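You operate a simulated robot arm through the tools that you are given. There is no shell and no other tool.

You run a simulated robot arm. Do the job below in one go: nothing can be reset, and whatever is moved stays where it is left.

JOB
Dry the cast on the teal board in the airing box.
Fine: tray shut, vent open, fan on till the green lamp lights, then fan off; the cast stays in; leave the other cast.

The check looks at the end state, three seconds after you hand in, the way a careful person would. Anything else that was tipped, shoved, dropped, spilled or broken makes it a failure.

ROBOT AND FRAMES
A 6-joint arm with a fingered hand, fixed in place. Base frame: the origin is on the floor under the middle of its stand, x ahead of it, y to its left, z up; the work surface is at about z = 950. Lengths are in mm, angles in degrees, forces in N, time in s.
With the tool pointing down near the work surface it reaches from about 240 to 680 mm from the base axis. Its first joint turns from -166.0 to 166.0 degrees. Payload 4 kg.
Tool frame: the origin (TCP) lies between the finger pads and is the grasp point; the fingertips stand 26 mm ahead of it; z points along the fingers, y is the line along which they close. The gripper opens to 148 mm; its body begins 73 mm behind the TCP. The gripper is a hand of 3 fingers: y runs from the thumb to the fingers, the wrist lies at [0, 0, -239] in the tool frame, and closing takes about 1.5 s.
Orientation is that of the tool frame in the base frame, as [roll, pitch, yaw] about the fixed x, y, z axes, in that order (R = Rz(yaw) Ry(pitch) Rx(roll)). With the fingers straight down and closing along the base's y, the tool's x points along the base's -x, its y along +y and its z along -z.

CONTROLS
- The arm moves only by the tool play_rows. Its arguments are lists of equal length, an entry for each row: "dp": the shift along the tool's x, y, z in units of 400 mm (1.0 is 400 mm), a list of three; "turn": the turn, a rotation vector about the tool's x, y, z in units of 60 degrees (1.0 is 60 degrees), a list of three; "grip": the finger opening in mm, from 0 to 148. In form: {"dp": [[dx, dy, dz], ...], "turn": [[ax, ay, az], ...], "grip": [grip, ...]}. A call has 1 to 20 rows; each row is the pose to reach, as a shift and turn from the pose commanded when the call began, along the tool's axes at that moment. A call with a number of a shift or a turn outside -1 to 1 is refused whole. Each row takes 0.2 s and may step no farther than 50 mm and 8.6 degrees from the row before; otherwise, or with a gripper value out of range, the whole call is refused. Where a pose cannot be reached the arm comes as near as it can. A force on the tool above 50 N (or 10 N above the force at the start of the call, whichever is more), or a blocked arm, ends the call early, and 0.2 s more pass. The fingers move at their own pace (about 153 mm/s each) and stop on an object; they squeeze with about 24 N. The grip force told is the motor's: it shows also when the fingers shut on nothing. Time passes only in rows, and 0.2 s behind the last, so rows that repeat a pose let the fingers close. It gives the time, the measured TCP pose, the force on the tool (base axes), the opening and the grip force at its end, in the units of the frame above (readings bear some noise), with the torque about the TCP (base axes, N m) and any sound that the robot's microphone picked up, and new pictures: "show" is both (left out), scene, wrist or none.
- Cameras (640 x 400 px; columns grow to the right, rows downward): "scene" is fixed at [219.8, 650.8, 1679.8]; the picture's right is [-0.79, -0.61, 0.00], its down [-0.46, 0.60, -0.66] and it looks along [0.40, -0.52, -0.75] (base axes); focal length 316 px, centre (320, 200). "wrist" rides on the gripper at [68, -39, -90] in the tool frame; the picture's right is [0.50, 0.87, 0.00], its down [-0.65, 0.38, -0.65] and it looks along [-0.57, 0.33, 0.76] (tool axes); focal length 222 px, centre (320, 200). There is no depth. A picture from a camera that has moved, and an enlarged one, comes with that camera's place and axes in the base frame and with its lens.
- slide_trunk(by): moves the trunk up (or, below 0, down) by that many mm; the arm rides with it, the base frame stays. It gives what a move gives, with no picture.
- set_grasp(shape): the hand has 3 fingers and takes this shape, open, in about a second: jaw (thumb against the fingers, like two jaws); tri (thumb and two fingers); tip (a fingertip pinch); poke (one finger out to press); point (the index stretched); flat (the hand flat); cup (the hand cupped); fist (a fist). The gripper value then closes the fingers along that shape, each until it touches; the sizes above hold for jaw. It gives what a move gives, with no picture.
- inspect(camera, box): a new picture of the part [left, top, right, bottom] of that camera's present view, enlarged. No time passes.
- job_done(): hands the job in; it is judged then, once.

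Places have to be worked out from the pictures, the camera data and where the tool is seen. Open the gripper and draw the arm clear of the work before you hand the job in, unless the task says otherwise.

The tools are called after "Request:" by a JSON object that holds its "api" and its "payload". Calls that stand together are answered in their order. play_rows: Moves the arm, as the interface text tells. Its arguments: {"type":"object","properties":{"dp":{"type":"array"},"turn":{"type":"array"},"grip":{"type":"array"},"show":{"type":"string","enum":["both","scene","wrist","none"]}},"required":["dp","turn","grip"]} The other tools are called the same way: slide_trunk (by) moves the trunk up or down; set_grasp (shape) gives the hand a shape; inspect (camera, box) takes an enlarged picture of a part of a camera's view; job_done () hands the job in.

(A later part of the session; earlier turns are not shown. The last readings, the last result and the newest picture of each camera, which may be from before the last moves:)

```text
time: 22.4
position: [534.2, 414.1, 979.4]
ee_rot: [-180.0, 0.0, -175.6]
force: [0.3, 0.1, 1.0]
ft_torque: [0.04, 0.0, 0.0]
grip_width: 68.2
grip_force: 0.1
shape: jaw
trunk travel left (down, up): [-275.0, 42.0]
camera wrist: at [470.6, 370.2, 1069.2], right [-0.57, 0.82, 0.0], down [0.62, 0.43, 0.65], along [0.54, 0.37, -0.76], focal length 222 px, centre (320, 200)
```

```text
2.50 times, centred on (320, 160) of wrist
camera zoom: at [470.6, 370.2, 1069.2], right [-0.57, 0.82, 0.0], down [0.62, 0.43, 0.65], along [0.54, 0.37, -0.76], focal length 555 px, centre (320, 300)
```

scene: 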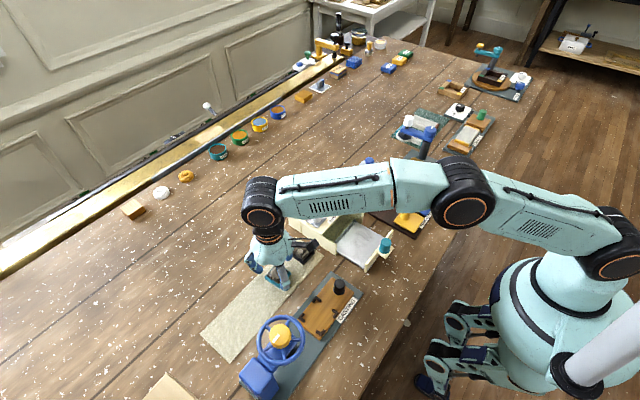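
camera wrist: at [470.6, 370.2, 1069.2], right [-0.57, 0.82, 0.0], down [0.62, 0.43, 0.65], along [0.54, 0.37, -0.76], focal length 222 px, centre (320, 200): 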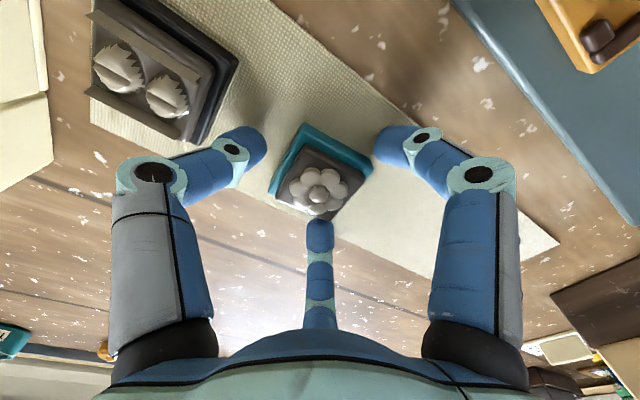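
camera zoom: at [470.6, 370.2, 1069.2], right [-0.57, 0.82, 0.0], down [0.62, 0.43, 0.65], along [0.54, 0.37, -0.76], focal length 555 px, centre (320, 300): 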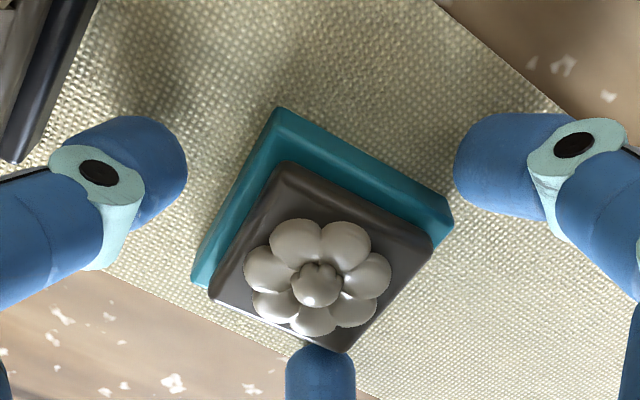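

No contact yet and the fingers surround the board at its level. Closing on it.

Request:
{"api": "play_rows", "payload": {"dp": [[0, 0, 0], [0, 0, 0], [0, 0, 0], [0, 0, 0], [0, 0, 0], [0, 0, 0]], "turn": [[0, 0, 0], [0, 0, 0], [0, 0, 0], [0, 0, 0], [0, 0, 0], [0, 0, 0]], "grip": [58, 50, 44, 40, 36, 36], "show": "wrist"}}

Request:
{"api": "inspect", "payload": {"camera": "scene", "box": [240, 220, 340, 300]}}

Request:
{"api": "inspect", "payload": {"camera": "wrist", "box": [220, 80, 420, 240]}}

```text
time: 23.8
position: [536.1, 413.9, 980.1]
ee_rot: [180.0, 0.0, -175.5]
force: [0.3, 0.1, -0.1]
ft_torque: [0.01, 0.04, 0.01]
grip_width: 45.8
grip_force: 24.5
shape: jaw
trunk travel left (down, up): [-275.0, 42.0]
camera wrist: at [470.6, 370.2, 1069.3], right [-0.57, 0.82, 0.0], down [0.62, 0.43, 0.65], along [0.54, 0.37, -0.76], focal length 222 px, centre (320, 200)
```

wrist: 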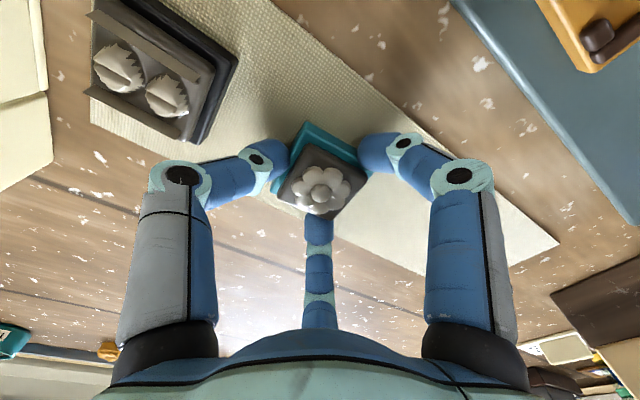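

```text
5.00 times, centred on (290, 260) of scene
camera zoom: at [219.8, 650.8, 1679.8], right [-0.79, -0.61, 0.0], down [-0.46, 0.6, -0.66], along [0.4, -0.52, -0.75], focal length 1582 px, centre (470, -100)
```

zoom: 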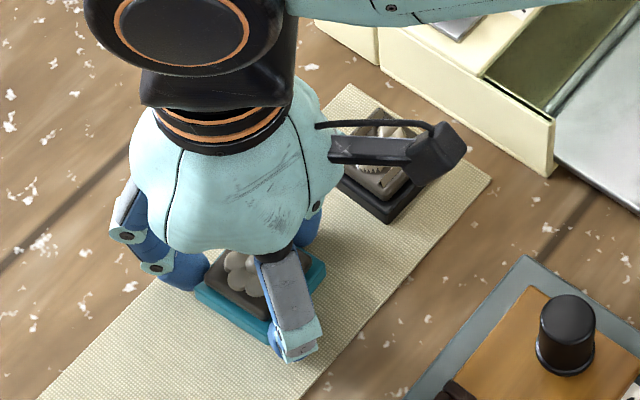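

```text
2.50 times, centred on (320, 160) of wrist
camera zoom: at [470.6, 370.2, 1069.3], right [-0.57, 0.82, 0.0], down [0.62, 0.43, 0.65], along [0.54, 0.37, -0.76], focal length 555 px, centre (320, 300)
```

zoom: 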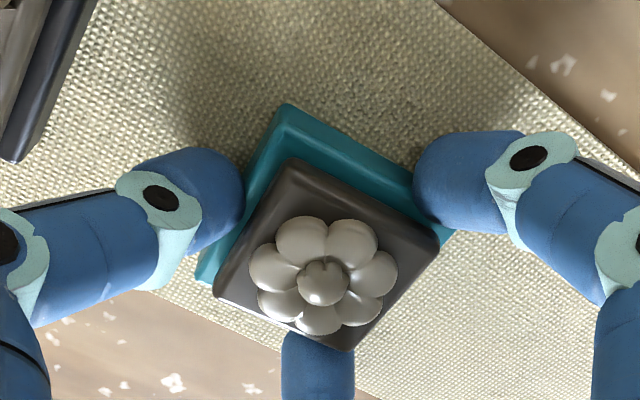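

All three fingers hold the teal board (45.8 mm, 24.5 N). Lifting 20 mm slowly and checking it stays in the grip.

Request:
{"api": "play_rows", "payload": {"dp": [[0, 0, -0.0075], [0, 0, -0.015], [0, 0, -0.025], [0, 0, -0.0375], [0, 0, -0.05], [0, 0, -0.05]], "turn": [[0, 0, 0], [0, 0, 0], [0, 0, 0], [0, 0, 0], [0, 0, 0], [0, 0, 0]], "grip": [36, 36, 36, 36, 36, 36], "show": "wrist"}}

Request:
{"api": "inspect", "payload": {"camera": "scene", "box": [240, 220, 340, 300]}}

Request:
{"api": "inspect", "payload": {"camera": "wrist", "box": [220, 80, 420, 240]}}

```text
time: 25.2
position: [534.9, 413.2, 999.8]
ee_rot: [-179.9, 0.0, -175.5]
force: [-0.2, -0.1, -0.2]
ft_torque: [-0.01, -0.02, 0.0]
grip_width: 46.1
grip_force: 23.6
shape: jaw
trunk travel left (down, up): [-275.0, 42.0]
camera wrist: at [470.3, 370.3, 1089.2], right [-0.57, 0.82, 0.0], down [0.62, 0.43, 0.65], along [0.54, 0.37, -0.76], focal length 222 px, centre (320, 200)
```

wrist: 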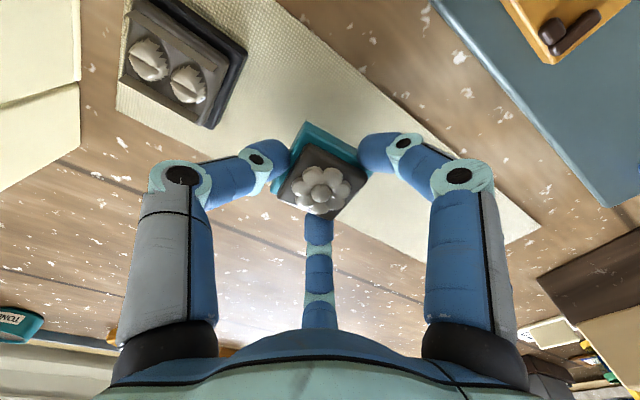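

```text
5.00 times, centred on (290, 260) of scene
camera zoom: at [219.8, 650.8, 1679.8], right [-0.79, -0.61, 0.0], down [-0.46, 0.6, -0.66], along [0.4, -0.52, -0.75], focal length 1582 px, centre (470, -100)
```

zoom: 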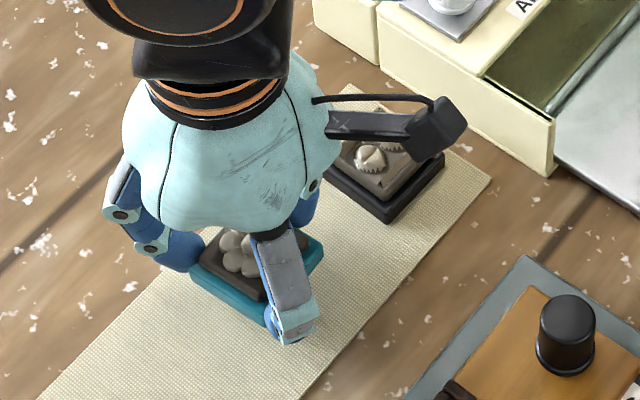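

```text
2.50 times, centred on (320, 160) of wrist
camera zoom: at [470.3, 370.3, 1089.2], right [-0.57, 0.82, 0.0], down [0.62, 0.43, 0.65], along [0.54, 0.37, -0.76], focal length 555 px, centre (320, 300)
```

zoom: 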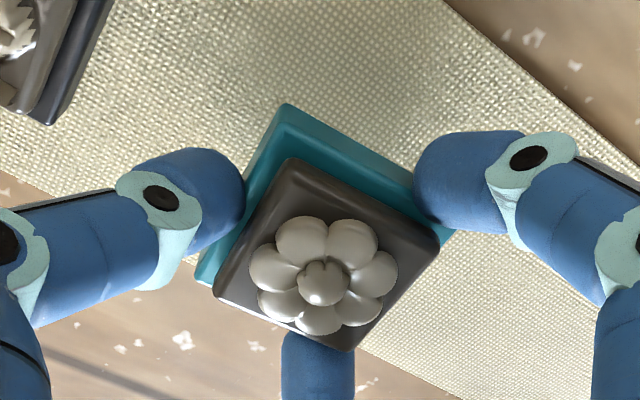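

The cast is held securely. Tray floor is free from x≈372 to 471; turning the hand ~90° (thumb toward +x) leaves the best finger clearance there. I lift to z≈1070 and begin moving and turning.

Request:
{"api": "play_rows", "payload": {"dp": [[0, 0, -0.06], [0, 0, -0.12], [0, 0, -0.177], [0.0305, -0.045, -0.177], [0.061, -0.09, -0.177], [0.0915, -0.135, -0.177], [0.122, -0.18, -0.177], [0.1525, -0.225, -0.177], [0.183, -0.27, -0.177], [0.183, -0.27, -0.177]], "turn": [[0, 0, 0], [0, 0, 0], [0, 0, 0], [0, 0, -0.11875], [0, 0, -0.2375], [0, 0, -0.35625], [0, 0, -0.475], [0, 0, -0.59375], [0, 0, -0.7125], [0, 0, -0.7125]], "grip": [36, 36, 36, 36, 36, 36, 36, 36, 36, 36]}}

```text
time: 27.4
position: [470.1, 299.6, 1071.7]
ee_rot: [-180.0, 0.0, -132.8]
force: [-0.2, 0.3, -1.0]
ft_torque: [0.01, 0.0, 0.03]
grip_width: 45.4
grip_force: 24.0
shape: jaw
trunk travel left (down, up): [-275.0, 42.0]
camera wrist: at [452.9, 224.6, 1160.8], right [-0.98, 0.22, 0.0], down [0.17, 0.74, 0.65], along [0.14, 0.64, -0.76], focal length 222 px, centre (320, 200)
```

scene: 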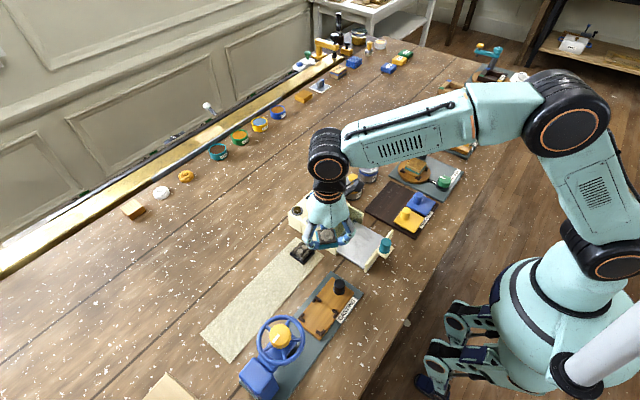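
wrist: 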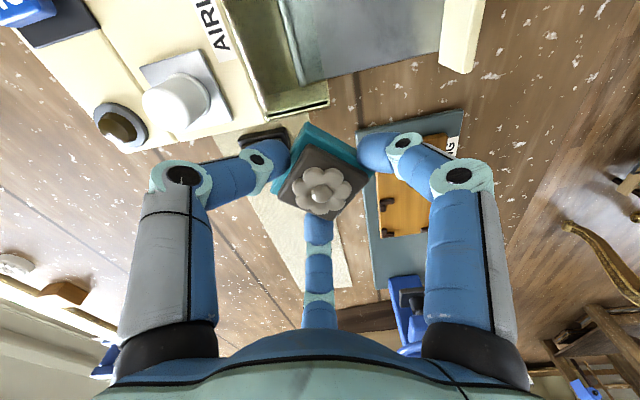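

Holding well at (470, 300), yaw turned halfway. Now continuing to above the tray at (417, 210) and completing the turn.

Request:
{"api": "play_rows", "payload": {"dp": [[0.0425, -0.00925, 0], [0.085, -0.0185, 0], [0.1275, -0.02775, 0], [0.17, -0.037, 0], [0.2125, -0.04625, 0], [0.255, -0.0555, 0], [0.255, -0.0555, 0]], "turn": [[0, 0, -0.11875], [0, 0, -0.2375], [0, 0, -0.35625], [0, 0, -0.475], [0, 0, -0.59375], [0, 0, -0.7125], [0, 0, -0.7125]], "grip": [36, 36, 36, 36, 36, 36, 36]}}

Request:
{"api": "inspect", "payload": {"camera": "scene", "box": [290, 170, 430, 285]}}

```text
time: 29.0
position: [416.5, 209.8, 1071.0]
ee_rot: [-180.0, 0.0, -90.0]
force: [-0.1, 0.2, -0.5]
ft_torque: [0.01, 0.01, -0.02]
grip_width: 45.2
grip_force: 23.3
shape: jaw
trunk travel left (down, up): [-275.0, 42.0]
camera wrist: at [456.0, 143.3, 1159.6], right [-0.87, -0.5, 0.0], down [-0.38, 0.66, 0.65], along [-0.33, 0.57, -0.76], focal length 222 px, centre (320, 200)
```

scene: 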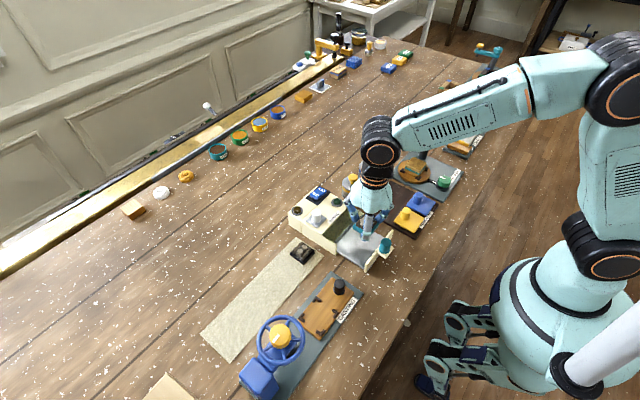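
wrist: 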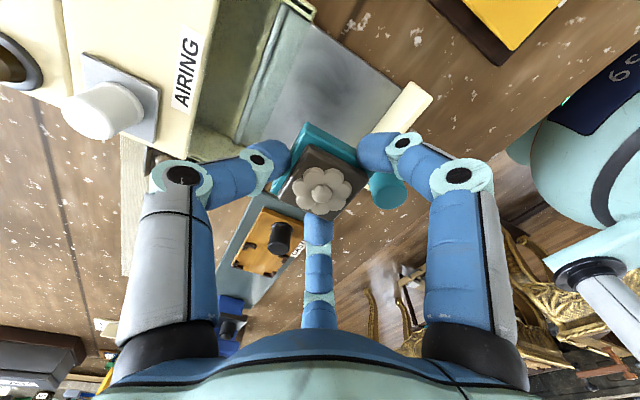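

```text
3.48 times, centred on (360, 228) of scene
camera zoom: at [219.8, 650.8, 1679.8], right [-0.79, -0.61, 0.0], down [-0.46, 0.6, -0.66], along [0.4, -0.52, -0.75], focal length 1101 px, centre (181, 104)
```

zoom: 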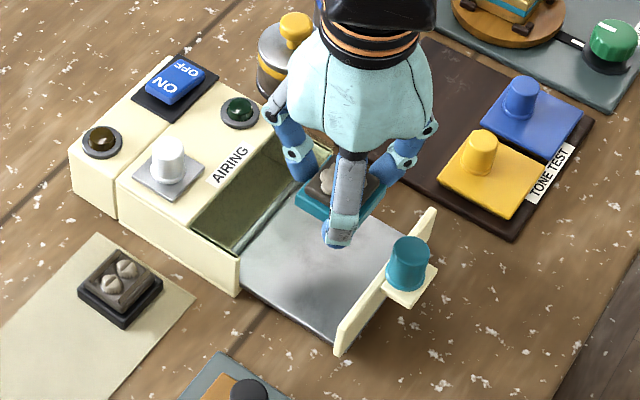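

Over the tray now. I'll zoom the wrist view to measure the lip and front panel relative to the cast before lowering.

Request:
{"api": "inspect", "payload": {"camera": "wrist", "box": [220, 40, 460, 220]}}

```text
2.22 times, centred on (340, 130) of wrist
camera zoom: at [456.0, 143.3, 1159.6], right [-0.87, -0.5, 0.0], down [-0.38, 0.66, 0.65], along [-0.33, 0.57, -0.76], focal length 494 px, centre (276, 356)
```

zoom: 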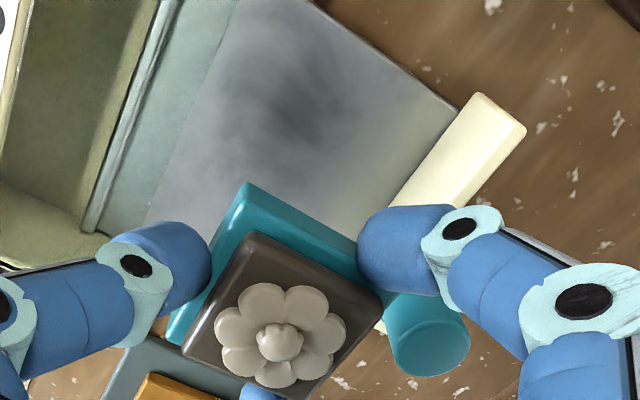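

The cast hangs over the tray floor between lip (x≈472) and panel (x≈372). Lowering to TCP z≈997 and checking.

Request:
{"api": "play_rows", "payload": {"dp": [[0, 0, 0.05], [0, 0, 0.1], [0, 0, 0.14], [0, 0, 0.165], [0, 0, 0.1825], [0, 0, 0.1825]], "turn": [[0, 0, 0], [0, 0, 0], [0, 0, 0], [0, 0, 0], [0, 0, 0], [0, 0, 0]], "grip": [36, 36, 36, 36, 36, 36]}}

Request:
{"api": "inspect", "payload": {"camera": "scene", "box": [310, 190, 410, 280]}}

Request:
{"api": "inspect", "payload": {"camera": "wrist", "box": [200, 40, 460, 230]}}

```text
time: 30.3
position: [412.7, 210.7, 1003.6]
ee_rot: [-179.6, 0.3, -89.9]
force: [-23.4, -4.0, 30.7]
ft_torque: [0.05, -1.47, -0.18]
grip_width: 44.9
grip_force: 24.2
shape: jaw
trunk travel left (down, up): [-275.0, 42.0]
stopped in row 6: the force on the tool passed its limit at 53 N (the readings are from after the stop); the commanded pose is now the measured one
camera wrist: at [451.7, 142.8, 1092.5], right [-0.87, -0.5, -0.01], down [-0.38, 0.65, 0.65], along [-0.32, 0.57, -0.76], focal length 222 px, centre (320, 200)
```

scene: 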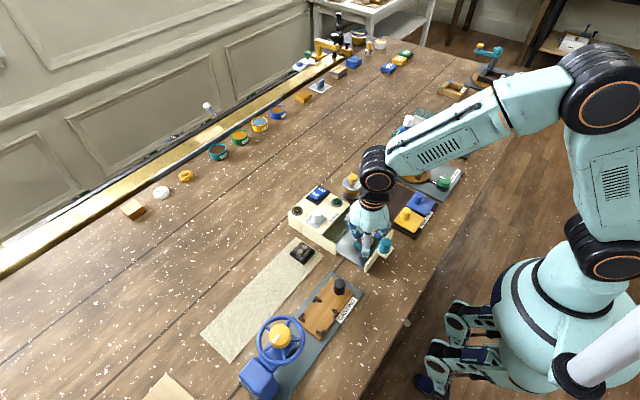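
wrist: 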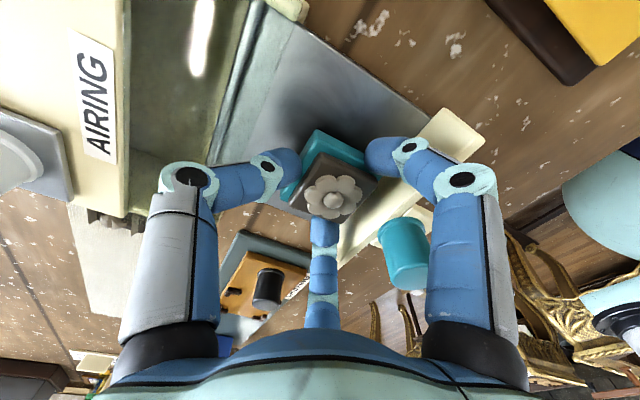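

```text
4.44 times, centred on (360, 235) of scene
camera zoom: at [219.8, 650.8, 1679.8], right [-0.79, -0.61, 0.0], down [-0.46, 0.6, -0.66], along [0.4, -0.52, -0.75], focal length 1406 px, centre (142, 44)
```

zoom: 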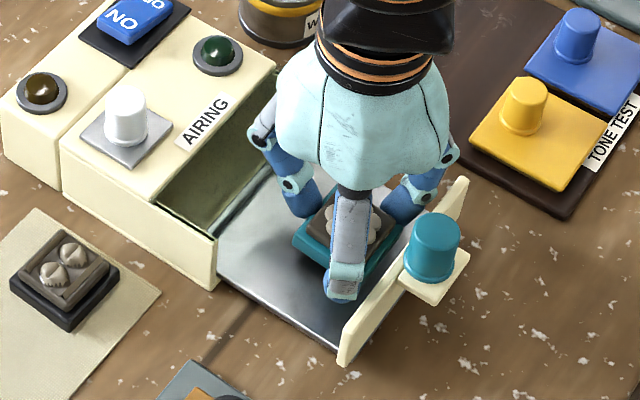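

```text
2.11 times, centred on (330, 135) of wrist
camera zoom: at [451.7, 142.8, 1092.5], right [-0.87, -0.5, -0.01], down [-0.38, 0.65, 0.65], along [-0.32, 0.57, -0.76], focal length 468 px, centre (299, 337)
```

zoom: 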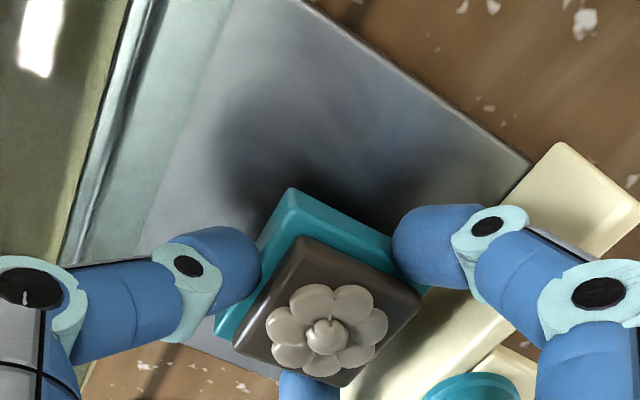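

Something resisted at TCP z≈1003 (force up and toward −x, torque pointing to the thumb side). I'll look closely before doing anything.

Request:
{"api": "inspect", "payload": {"camera": "scene", "box": [330, 205, 400, 265]}}

Request:
{"api": "inspect", "payload": {"camera": "wrist", "box": [140, 120, 300, 240]}}

Request:
{"api": "inspect", "payload": {"camera": "wrist", "box": [270, 90, 450, 230]}}

```text
6.67 times, centred on (365, 235) of scene
camera zoom: at [219.8, 650.8, 1679.8], right [-0.79, -0.61, 0.0], down [-0.46, 0.6, -0.66], along [0.4, -0.52, -0.75], focal length 2110 px, centre (20, -33)
```

zoom: 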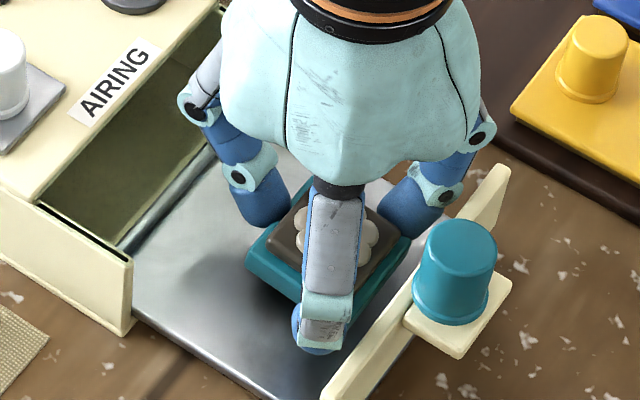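

```text
3.33 times, centred on (220, 180) of wrist
camera zoom: at [451.7, 142.8, 1092.5], right [-0.87, -0.5, -0.01], down [-0.38, 0.65, 0.65], along [-0.32, 0.57, -0.76], focal length 740 px, centre (653, 267)
```

zoom: 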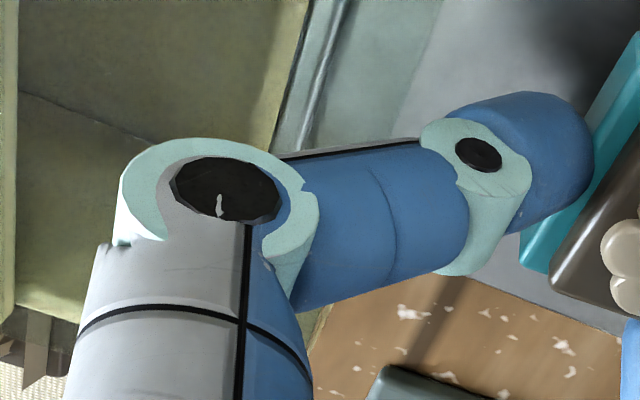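

```text
2.86 times, centred on (360, 160) of wrist
camera zoom: at [451.7, 142.8, 1092.5], right [-0.87, -0.5, -0.01], down [-0.38, 0.65, 0.65], along [-0.32, 0.57, -0.76], focal length 635 px, centre (206, 314)
```

zoom: 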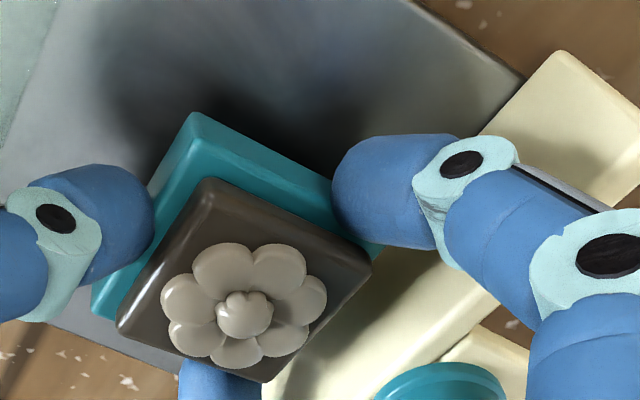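

The bright streak and green tint show it: there is a clear glass window over the front of the box (x≈460–499, z≈1003), and the thumb's outer side met its front edge. I back off gently up and toward −x.

Request:
{"api": "play_rows", "payload": {"dp": [[0, 0.01, -0.012], [0, 0.02, -0.02], [0, 0.03, -0.025], [0, 0.03, -0.025]], "turn": [[0, 0, 0], [0, 0, 0], [0, 0, 0], [0, 0, 0]], "grip": [36, 36, 36, 36]}}

Request:
{"api": "inspect", "payload": {"camera": "scene", "box": [310, 190, 410, 280]}}

Request:
{"api": "inspect", "payload": {"camera": "wrist", "box": [100, 0, 480, 230]}}

```text
time: 31.3
position: [405.5, 210.5, 1010.8]
ee_rot: [-179.8, 0.1, -90.0]
force: [-0.2, 0.2, -0.3]
ft_torque: [0.05, 0.0, 0.01]
grip_width: 44.4
grip_force: 24.0
shape: jaw
trunk travel left (down, up): [-275.0, 42.0]
camera wrist: at [444.4, 144.0, 1098.8], right [-0.87, -0.5, 0.0], down [-0.38, 0.65, 0.65], along [-0.32, 0.57, -0.76], focal length 222 px, centre (320, 200)
```

scene: 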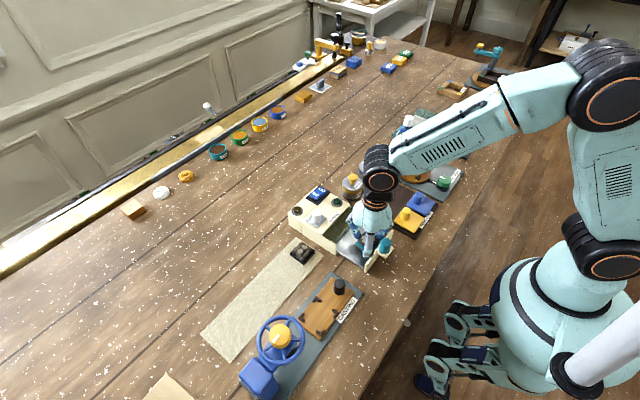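
wrist: 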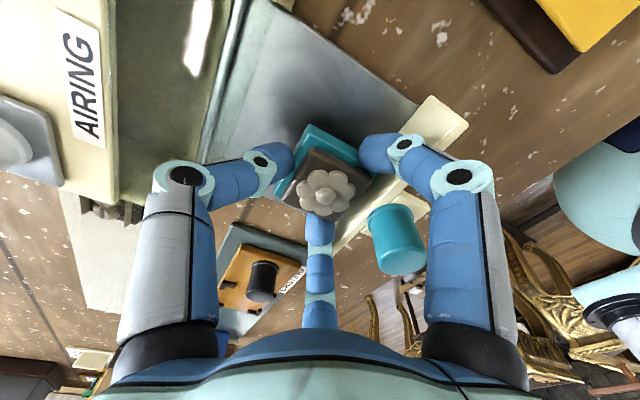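

```text
4.44 times, centred on (360, 235) of scene
camera zoom: at [219.8, 650.8, 1679.8], right [-0.79, -0.61, 0.0], down [-0.46, 0.6, -0.66], along [0.4, -0.52, -0.75], focal length 1406 px, centre (142, 44)
```

zoom: 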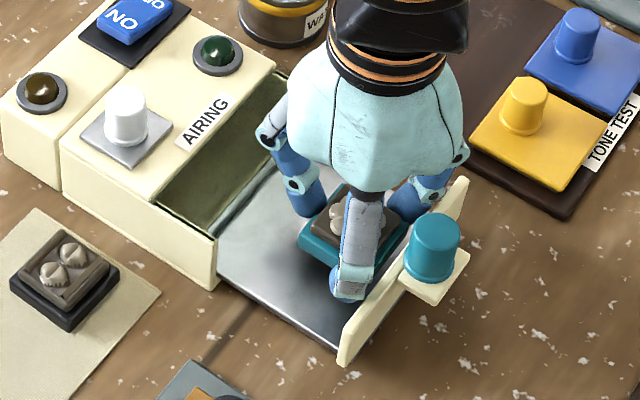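

```text
1.68 times, centred on (290, 115) of wrist
camera zoom: at [444.4, 144.0, 1098.8], right [-0.87, -0.5, 0.0], down [-0.38, 0.65, 0.65], along [-0.32, 0.57, -0.76], focal length 374 px, centre (370, 343)
```

zoom: 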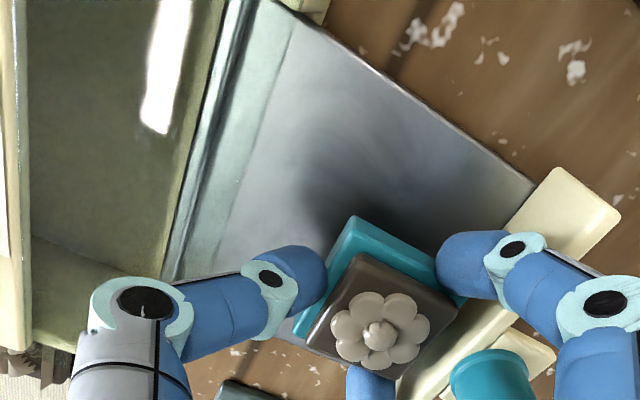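

Free again: no residual force, cast still gripped, glass edge at x≈457. The tray slid freely at 86 mm, so I'll lower slightly and use the −x fingers to nudge the front panel further out from inside, in small steps.

Request:
{"api": "play_rows", "payload": {"dp": [[0, 0.007, 0.012], [0, 0.0137, 0.024], [0, 0.0137, 0.0345], [0, 0.02, 0.0345], [0, 0.026, 0.0345], [0, 0.032, 0.0345], [0, 0.038, 0.0345], [0, 0.038, 0.0345]], "turn": [[0, 0, 0], [0, 0, 0], [0, 0, 0], [0, 0, 0], [0, 0, 0], [0, 0, 0], [0, 0, 0], [0, 0, 0]], "grip": [36, 36, 36, 36, 36, 36, 36, 36], "show": "wrist"}}

Request:
{"api": "inspect", "payload": {"camera": "scene", "box": [310, 190, 410, 280]}}

```text
time: 33.1
position: [389.4, 210.5, 996.8]
ee_rot: [-179.8, 0.1, -90.0]
force: [1.0, 1.0, -0.1]
ft_torque: [0.01, 0.0, 0.02]
grip_width: 44.5
grip_force: 23.9
shape: jaw
trunk travel left (down, up): [-275.0, 42.0]
camera wrist: at [429.1, 144.0, 1085.0], right [-0.87, -0.5, 0.0], down [-0.38, 0.65, 0.65], along [-0.32, 0.57, -0.76], focal length 222 px, centre (320, 200)
```

wrist: 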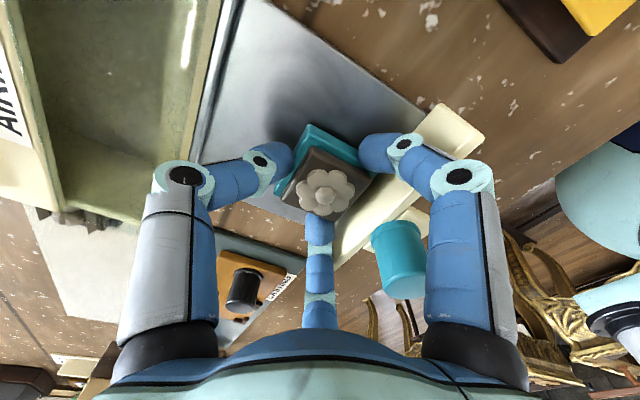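

```text
4.44 times, centred on (360, 235) of scene
camera zoom: at [219.8, 650.8, 1679.8], right [-0.79, -0.61, 0.0], down [-0.46, 0.6, -0.66], along [0.4, -0.52, -0.75], focal length 1406 px, centre (142, 44)
```

zoom: 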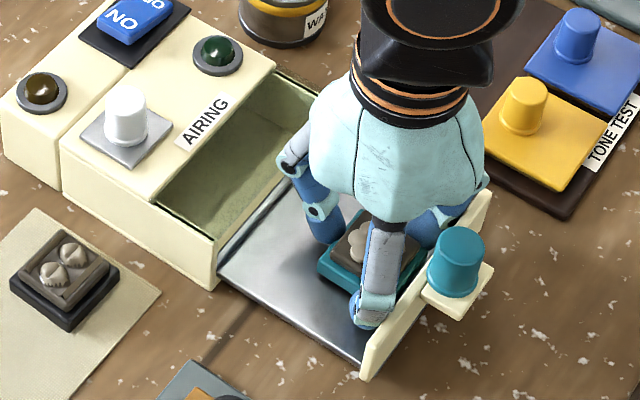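

The tray moved easily another ~18 mm (force ~1 N), so the hand now fits: thumb clears the glass by ~8 mm. Lowering the cast in small steps, watching the force.

Request:
{"api": "play_rows", "payload": {"dp": [[0, 0, 0.005], [0, 0, 0.01], [0, 0, 0.015], [0, 0, 0.02], [0, 0, 0.02]], "turn": [[0, 0, 0], [0, 0, 0], [0, 0, 0], [0, 0, 0], [0, 0, 0]], "grip": [36, 36, 36, 36, 36], "show": "wrist"}}

Request:
{"api": "inspect", "payload": {"camera": "scene", "box": [320, 200, 400, 270]}}

Request:
{"api": "inspect", "payload": {"camera": "wrist", "box": [180, 60, 440, 230]}}

```text
time: 34.3
position: [390.4, 210.2, 989.6]
ee_rot: [-179.6, 0.2, -90.0]
force: [0.4, 2.4, 26.3]
ft_torque: [-0.07, 0.27, 0.04]
grip_width: 45.7
grip_force: 23.7
shape: jaw
trunk travel left (down, up): [-275.0, 42.0]
camera wrist: at [428.9, 143.7, 1078.8], right [-0.87, -0.5, -0.01], down [-0.38, 0.65, 0.65], along [-0.32, 0.57, -0.76], focal length 222 px, centre (320, 200)
```

wrist: 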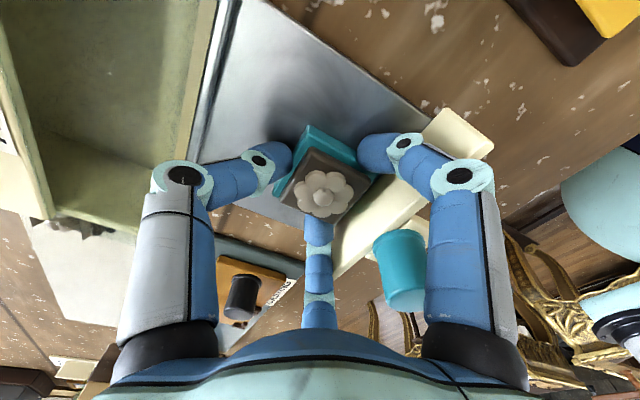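

```text
5.71 times, centred on (360, 235) of scene
camera zoom: at [219.8, 650.8, 1679.8], right [-0.79, -0.61, 0.0], down [-0.46, 0.6, -0.66], along [0.4, -0.52, -0.75], focal length 1808 px, centre (91, 0)
```

zoom: 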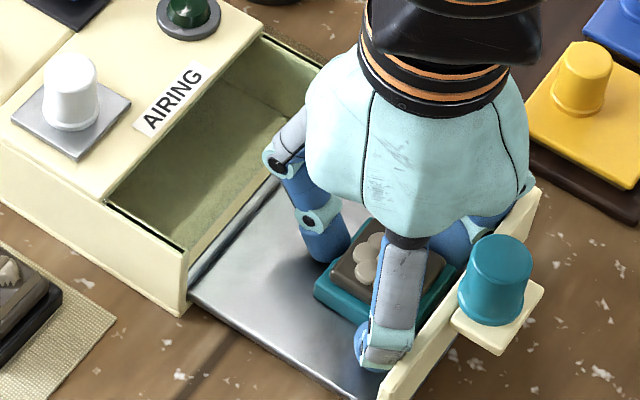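

```text
2.35 times, centred on (310, 145) of wrist
camera zoom: at [428.9, 143.7, 1078.8], right [-0.87, -0.5, -0.01], down [-0.38, 0.65, 0.65], along [-0.32, 0.57, -0.76], focal length 523 px, centre (344, 329)
```

zoom: 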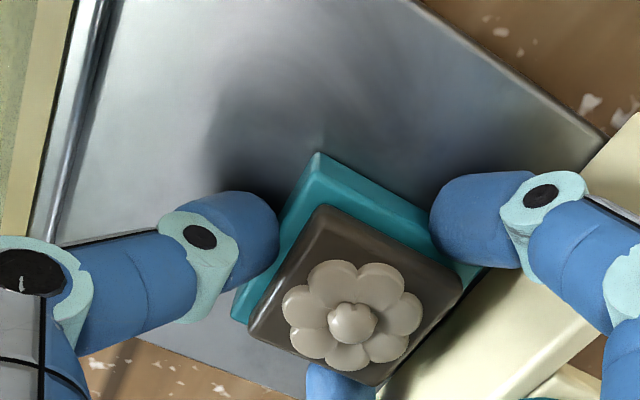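

The cast rests on the tray floor now (26 N upward at TCP 989.6). I ease up 2 mm and open the fingers to ~56 mm.

Request:
{"api": "play_rows", "payload": {"dp": [[0, 0, -0.005], [0, 0, -0.005], [0, 0, -0.005], [0, 0, -0.005], [0, 0, -0.005]], "turn": [[0, 0, 0], [0, 0, 0], [0, 0, 0], [0, 0, 0], [0, 0, 0]], "grip": [40, 48, 53, 56, 56], "show": "wrist"}}

Request:
{"api": "inspect", "payload": {"camera": "scene", "box": [320, 200, 400, 270]}}

Request:
{"api": "inspect", "payload": {"camera": "wrist", "box": [180, 60, 440, 230]}}

```text
time: 35.5
position: [390.1, 210.9, 990.2]
ee_rot: [-179.8, 0.2, -90.0]
force: [1.6, -0.9, 0.1]
ft_torque: [0.0, 0.0, -0.02]
grip_width: 55.8
grip_force: 0.1
shape: jaw
trunk travel left (down, up): [-275.0, 42.0]
camera wrist: at [429.1, 144.1, 1078.7], right [-0.87, -0.5, 0.0], down [-0.38, 0.65, 0.65], along [-0.33, 0.57, -0.76], focal length 222 px, centre (320, 200)
```

wrist: 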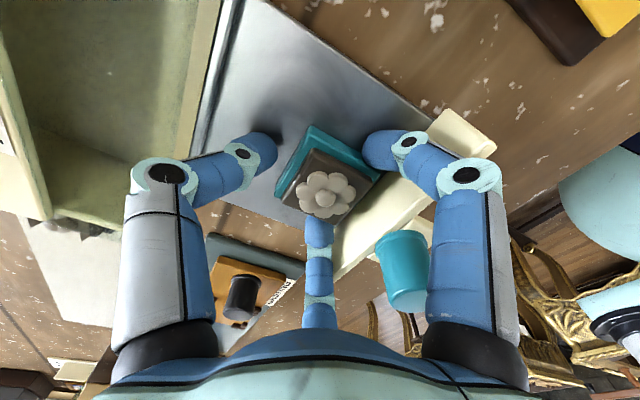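

```text
5.71 times, centred on (360, 235) of scene
camera zoom: at [219.8, 650.8, 1679.8], right [-0.79, -0.61, 0.0], down [-0.46, 0.6, -0.66], along [0.4, -0.52, -0.75], focal length 1808 px, centre (91, 0)
```

zoom: 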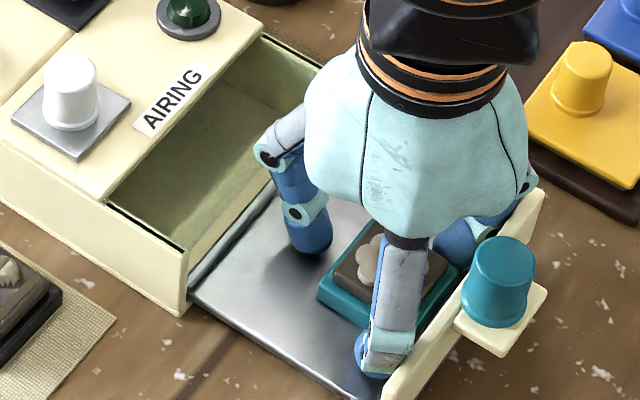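

```text
2.35 times, centred on (310, 145) of wrist
camera zoom: at [429.1, 144.1, 1078.7], right [-0.87, -0.5, 0.0], down [-0.38, 0.65, 0.65], along [-0.33, 0.57, -0.76], focal length 523 px, centre (344, 329)
```

zoom: 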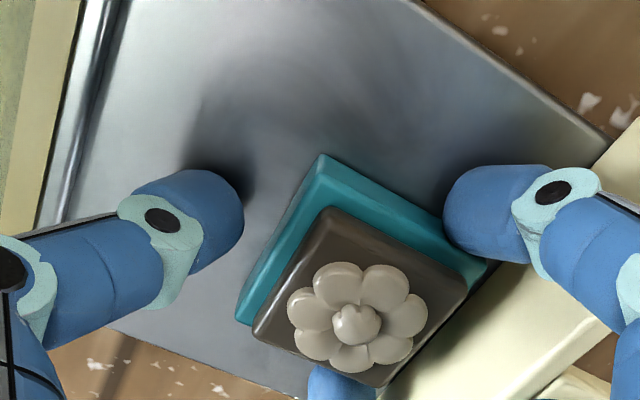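

Released: the thumb is clear and the cast stands flat on the tray floor. Now lift while opening slightly more so nothing drags the cast.

Request:
{"api": "play_rows", "payload": {"dp": [[0, 0, -0.004], [0, 0, -0.01], [0, 0, -0.02], [0, 0, -0.04], [0, 0, -0.08], [0, 0, -0.14], [0, 0, -0.22], [0, 0, -0.22]], "turn": [[0, 0, 0], [0, 0, 0], [0, 0, 0], [0, 0, 0], [0, 0, 0], [0, 0, 0], [0, 0, 0], [0, 0, 0]], "grip": [59, 63, 66, 68, 68, 68, 68, 68]}}

Request:
{"api": "inspect", "payload": {"camera": "scene", "box": [310, 190, 410, 280]}}

Request:
{"api": "inspect", "payload": {"camera": "wrist", "box": [180, 30, 440, 220]}}

```text
time: 37.3
position: [391.4, 211.0, 1078.4]
ee_rot: [-179.9, 0.1, -90.0]
force: [-0.1, 0.1, -0.1]
ft_torque: [-0.01, -0.01, -0.02]
grip_width: 67.5
grip_force: 0.0
shape: jaw
trunk travel left (down, up): [-275.0, 42.0]
camera wrist: at [429.3, 143.6, 1166.9], right [-0.87, -0.5, 0.0], down [-0.38, 0.65, 0.65], along [-0.32, 0.57, -0.76], focal length 222 px, centre (320, 200)
```

scene: 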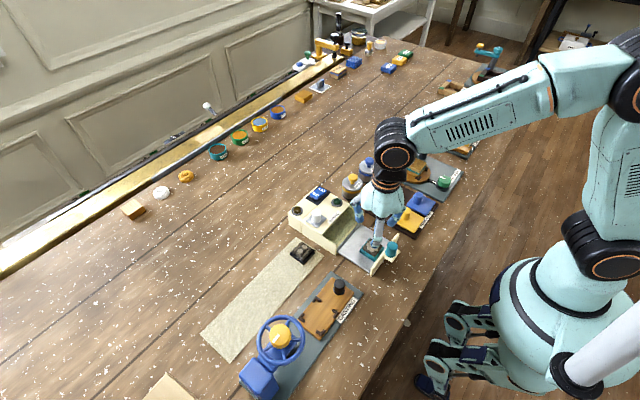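
wrist: 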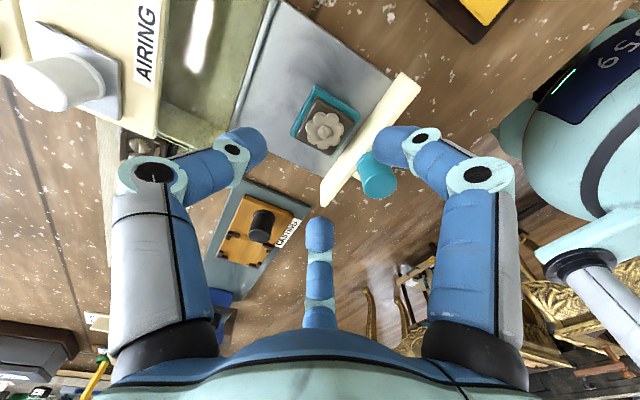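

```text
4.44 times, centred on (360, 235) of scene
camera zoom: at [219.8, 650.8, 1679.8], right [-0.79, -0.61, 0.0], down [-0.46, 0.6, -0.66], along [0.4, -0.52, -0.75], focal length 1406 px, centre (142, 44)
```

zoom: 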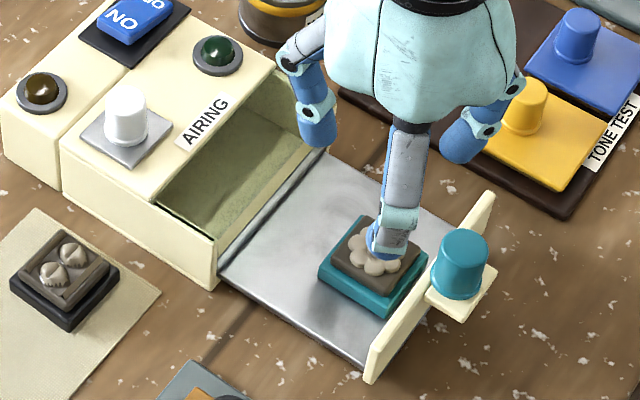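

```text
2.11 times, centred on (310, 125) of wrist
camera zoom: at [429.3, 143.6, 1166.9], right [-0.87, -0.5, 0.0], down [-0.38, 0.65, 0.65], along [-0.32, 0.57, -0.76], focal length 468 px, centre (341, 358)
```

zoom: 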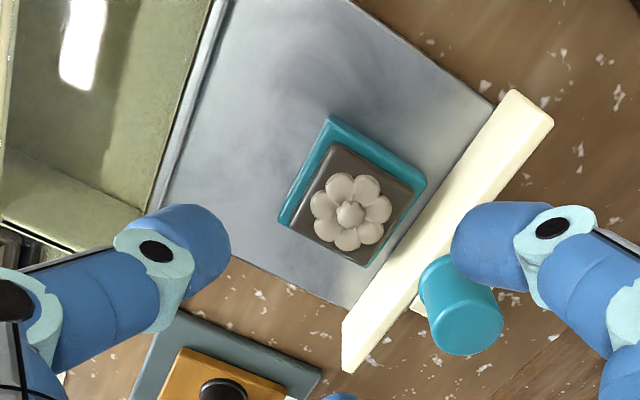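

The cast stands flat in the tray. The knob is now around (337, 211). I move above it to regrip and push the tray shut.

Request:
{"api": "play_rows", "payload": {"dp": [[0, 0.05, 0], [0, 0.1, 0], [0, 0.1333, 0], [0, 0.1333, 0]], "turn": [[0, 0, 0], [0, 0, 0], [0, 0, 0], [0, 0, 0]], "grip": [68, 68, 68, 68], "show": "wrist"}}

Request:
{"api": "inspect", "payload": {"camera": "wrist", "box": [180, 30, 440, 220]}}

```text
time: 38.3
position: [337.0, 210.6, 1079.6]
ee_rot: [-179.8, 0.2, -90.0]
force: [0.4, -0.2, 0.3]
ft_torque: [0.0, 0.01, 0.01]
grip_width: 67.6
grip_force: 0.2
shape: jaw
trunk travel left (down, up): [-275.0, 42.0]
camera wrist: at [375.8, 143.6, 1166.9], right [-0.87, -0.5, 0.0], down [-0.38, 0.65, 0.65], along [-0.32, 0.57, -0.76], focal length 222 px, centre (320, 200)
```

wrist: 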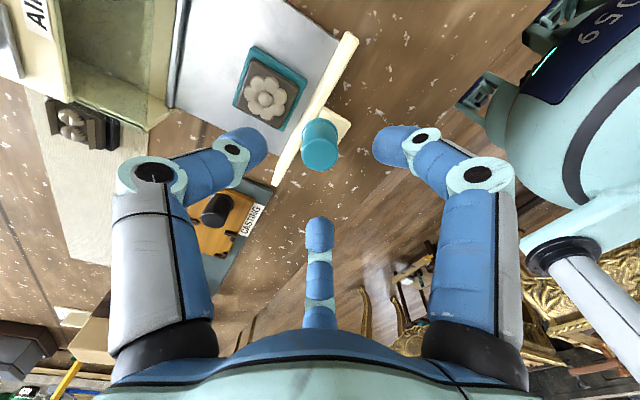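

```text
2.11 times, centred on (310, 125) of wrist
camera zoom: at [375.8, 143.6, 1166.9], right [-0.87, -0.5, 0.0], down [-0.38, 0.65, 0.65], along [-0.32, 0.57, -0.76], focal length 468 px, centre (341, 358)
```

zoom: 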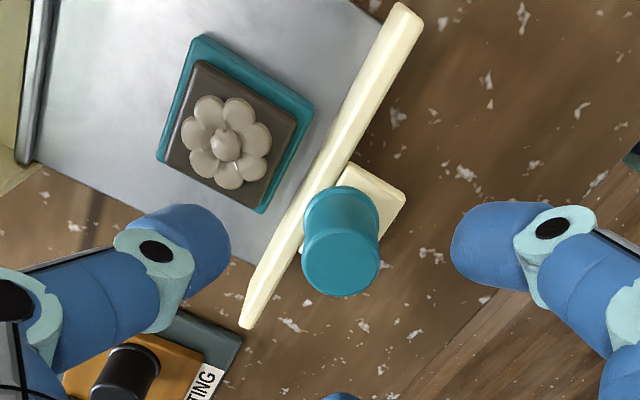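

The knob is right below the tool axis. Descending to z≈1039 and closing on it.

Request:
{"api": "play_rows", "payload": {"dp": [[0, 0, 0.03], [0, 0, 0.06], [0, 0, 0.085], [0, 0, 0.097], [0, 0, 0.097], [0, 0, 0.097], [0, 0, 0.097], [0, 0, 0.097], [0, 0, 0.097]], "turn": [[0, 0, 0], [0, 0, 0], [0, 0, 0], [0, 0, 0], [0, 0, 0], [0, 0, 0], [0, 0, 0], [0, 0, 0], [0, 0, 0]], "grip": [68, 68, 68, 68, 50, 35, 22, 15, 15], "show": "wrist"}}

Request:
{"api": "inspect", "payload": {"camera": "scene", "box": [310, 190, 430, 280]}}

```text
time: 40.3
position: [337.4, 210.4, 1039.2]
ee_rot: [-179.8, 0.1, -90.1]
force: [0.0, 2.0, -4.2]
ft_torque: [0.04, -0.01, 0.08]
grip_width: 20.2
grip_force: 23.9
shape: jaw
trunk travel left (down, up): [-275.0, 42.0]
camera wrist: at [376.1, 144.1, 1127.6], right [-0.87, -0.5, 0.0], down [-0.38, 0.65, 0.65], along [-0.32, 0.57, -0.76], focal length 222 px, centre (320, 200)
```

wrist: 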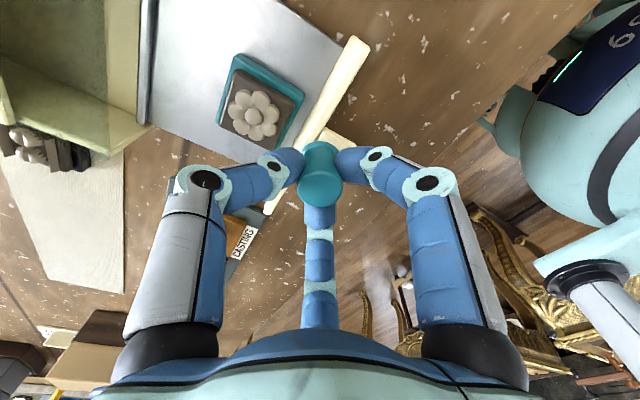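

```text
4.44 times, centred on (370, 235) of scene
camera zoom: at [219.8, 650.8, 1679.8], right [-0.79, -0.61, 0.0], down [-0.46, 0.6, -0.66], along [0.4, -0.52, -0.75], focal length 1406 px, centre (98, 44)
```

zoom: 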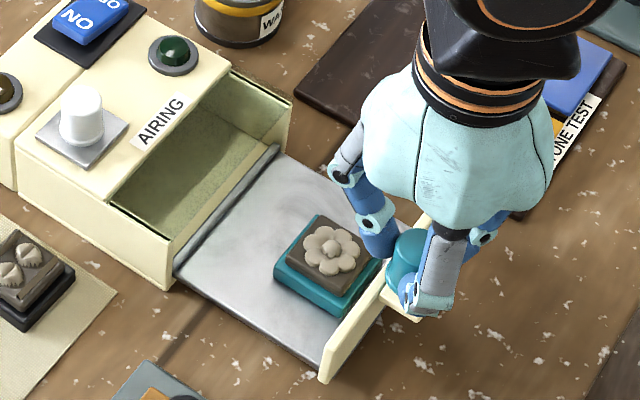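

Knob gripped again and the cast sits well within the tray. Pushing the tray in smoothly, ~90 mm, slow enough that the cast rides along.

Request:
{"api": "play_rows", "payload": {"dp": [[0, -0.005, 0], [0, -0.015, 0], [0, -0.0275, 0], [0, -0.04, 0], [0, -0.0525, 0], [0, -0.065, 0], [0, -0.0775, 0], [0, -0.09, 0], [0, -0.1025, 0], [0, -0.115, 0], [0, -0.1275, 0], [0, -0.14, 0], [0, -0.1525, 0], [0, -0.165, 0], [0, -0.1775, 0], [0, -0.19, 0], [0, -0.2025, 0], [0, -0.215, 0], [0, -0.225, 0], [0, -0.225, 0]], "turn": [[0, 0, 0], [0, 0, 0], [0, 0, 0], [0, 0, 0], [0, 0, 0], [0, 0, 0], [0, 0, 0], [0, 0, 0], [0, 0, 0], [0, 0, 0], [0, 0, 0], [0, 0, 0], [0, 0, 0], [0, 0, 0], [0, 0, 0], [0, 0, 0], [0, 0, 0], [0, 0, 0], [0, 0, 0], [0, 0, 0]], "grip": [15, 15, 15, 15, 15, 15, 15, 15, 15, 15, 15, 15, 15, 15, 15, 15, 15, 15, 15, 15], "show": "wrist"}}

Request:
{"api": "inspect", "payload": {"camera": "scene", "box": [290, 170, 410, 270]}}

```text
time: 44.5
position: [427.5, 211.0, 1039.5]
ee_rot: [-180.0, 0.2, -90.1]
force: [-1.0, 0.8, -10.6]
ft_torque: [-0.02, -0.04, 0.05]
grip_width: 20.5
grip_force: 23.5
shape: jaw
trunk travel left (down, up): [-275.0, 42.0]
camera wrist: at [466.3, 144.3, 1128.0], right [-0.87, -0.5, 0.0], down [-0.38, 0.65, 0.65], along [-0.33, 0.57, -0.76], focal length 222 px, centre (320, 200)
```

wrist: 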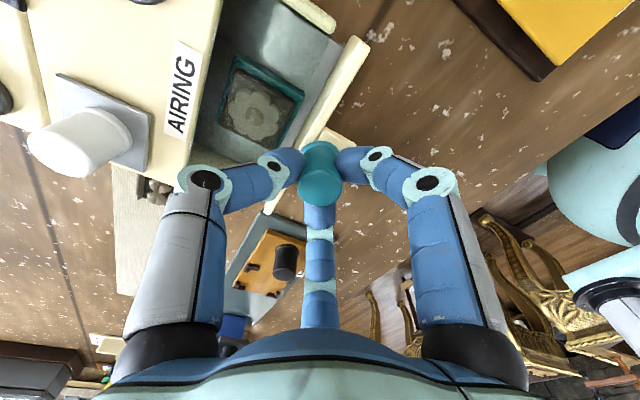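

```text
4.00 times, centred on (350, 220) of scene
camera zoom: at [219.8, 650.8, 1679.8], right [-0.79, -0.61, 0.0], down [-0.46, 0.6, -0.66], along [0.4, -0.52, -0.75], focal length 1266 px, centre (200, 120)
```

zoom: 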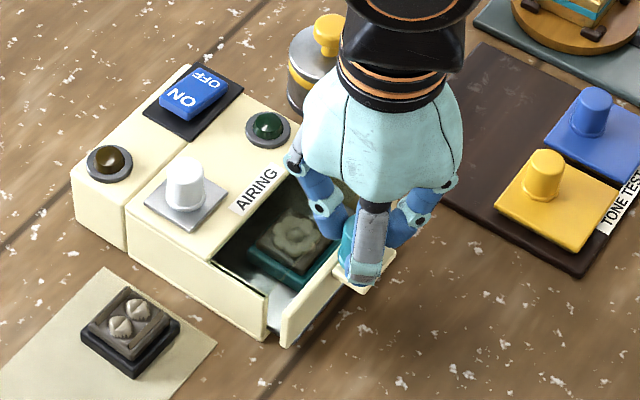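

The cast shows under the glass, tray about 11 mm from shut. Pushing the last bit slowly, slightly past the stop to seat it.

Request:
{"api": "play_rows", "payload": {"dp": [[0, -0.0075, 0], [0, -0.015, 0], [0, -0.0225, 0], [0, -0.0275, 0], [0, -0.0325, 0], [0, -0.0325, 0]], "turn": [[0, 0, 0], [0, 0, 0], [0, 0, 0], [0, 0, 0], [0, 0, 0], [0, 0, 0]], "grip": [15, 15, 15, 15, 15, 15], "show": "wrist"}}

Request:
{"api": "inspect", "payload": {"camera": "scene", "box": [290, 170, 410, 270]}}

```text
time: 45.9
position: [440.4, 211.7, 1039.0]
ee_rot: [-179.8, 0.1, -90.1]
force: [-4.0, 0.8, -11.0]
ft_torque: [-0.01, 0.05, 0.0]
grip_width: 20.3
grip_force: 23.9
shape: jaw
trunk travel left (down, up): [-275.0, 42.0]
camera wrist: at [478.8, 144.3, 1128.1], right [-0.87, -0.5, 0.0], down [-0.38, 0.65, 0.65], along [-0.32, 0.57, -0.76], focal length 222 px, centre (320, 200)
```

wrist: 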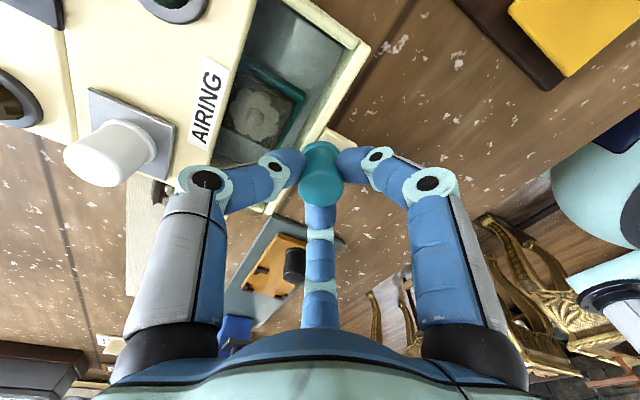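

```text
4.00 times, centred on (350, 220) of scene
camera zoom: at [219.8, 650.8, 1679.8], right [-0.79, -0.61, 0.0], down [-0.46, 0.6, -0.66], along [0.4, -0.52, -0.75], focal length 1266 px, centre (200, 120)
```

zoom: 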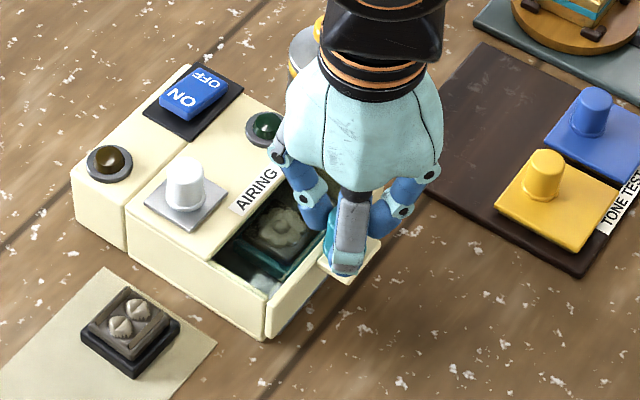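

Fx is only −4 N, maybe just touching the stop. I push a few more mm to confirm it is firmly shut.

Request:
{"api": "play_rows", "payload": {"dp": [[0, -0.004, 0], [0, -0.008, 0], [0, -0.012, 0], [0, -0.012, 0]], "turn": [[0, 0, 0], [0, 0, 0], [0, 0, 0], [0, 0, 0]], "grip": [15, 15, 15, 15], "show": "none"}}

Request:
{"api": "inspect", "payload": {"camera": "scene", "box": [310, 190, 390, 260]}}

Request:
{"api": "inspect", "payload": {"camera": "wrist", "box": [200, 0, 400, 160]}}

```text
time: 46.9
position: [443.7, 210.7, 1039.3]
ee_rot: [-179.7, 0.2, -90.0]
force: [-15.4, 1.3, -12.2]
ft_torque: [0.08, 0.29, 0.01]
grip_width: 18.9
grip_force: 23.9
shape: jaw
trunk travel left (down, up): [-275.0, 42.0]
```

```text
5.71 times, centred on (350, 225) of scene
camera zoom: at [219.8, 650.8, 1679.8], right [-0.79, -0.61, 0.0], down [-0.46, 0.6, -0.66], along [0.4, -0.52, -0.75], focal length 1808 px, centre (149, 57)
```

zoom: 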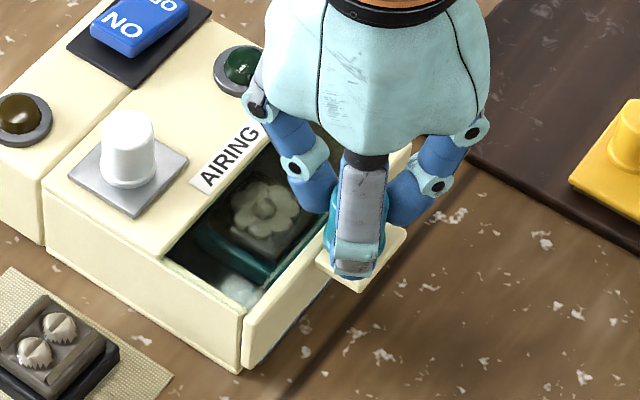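

```text
2.50 times, centred on (300, 80) of wrist
camera zoom: at [481.8, 144.3, 1128.3], right [-0.87, -0.5, 0.0], down [-0.38, 0.65, 0.65], along [-0.32, 0.57, -0.76], focal length 555 px, centre (370, 500)
```

zoom: 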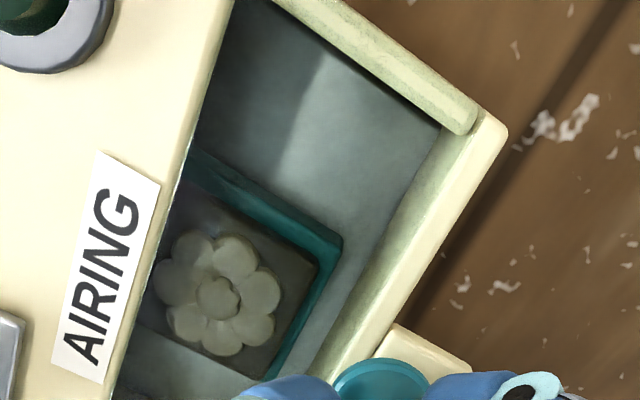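

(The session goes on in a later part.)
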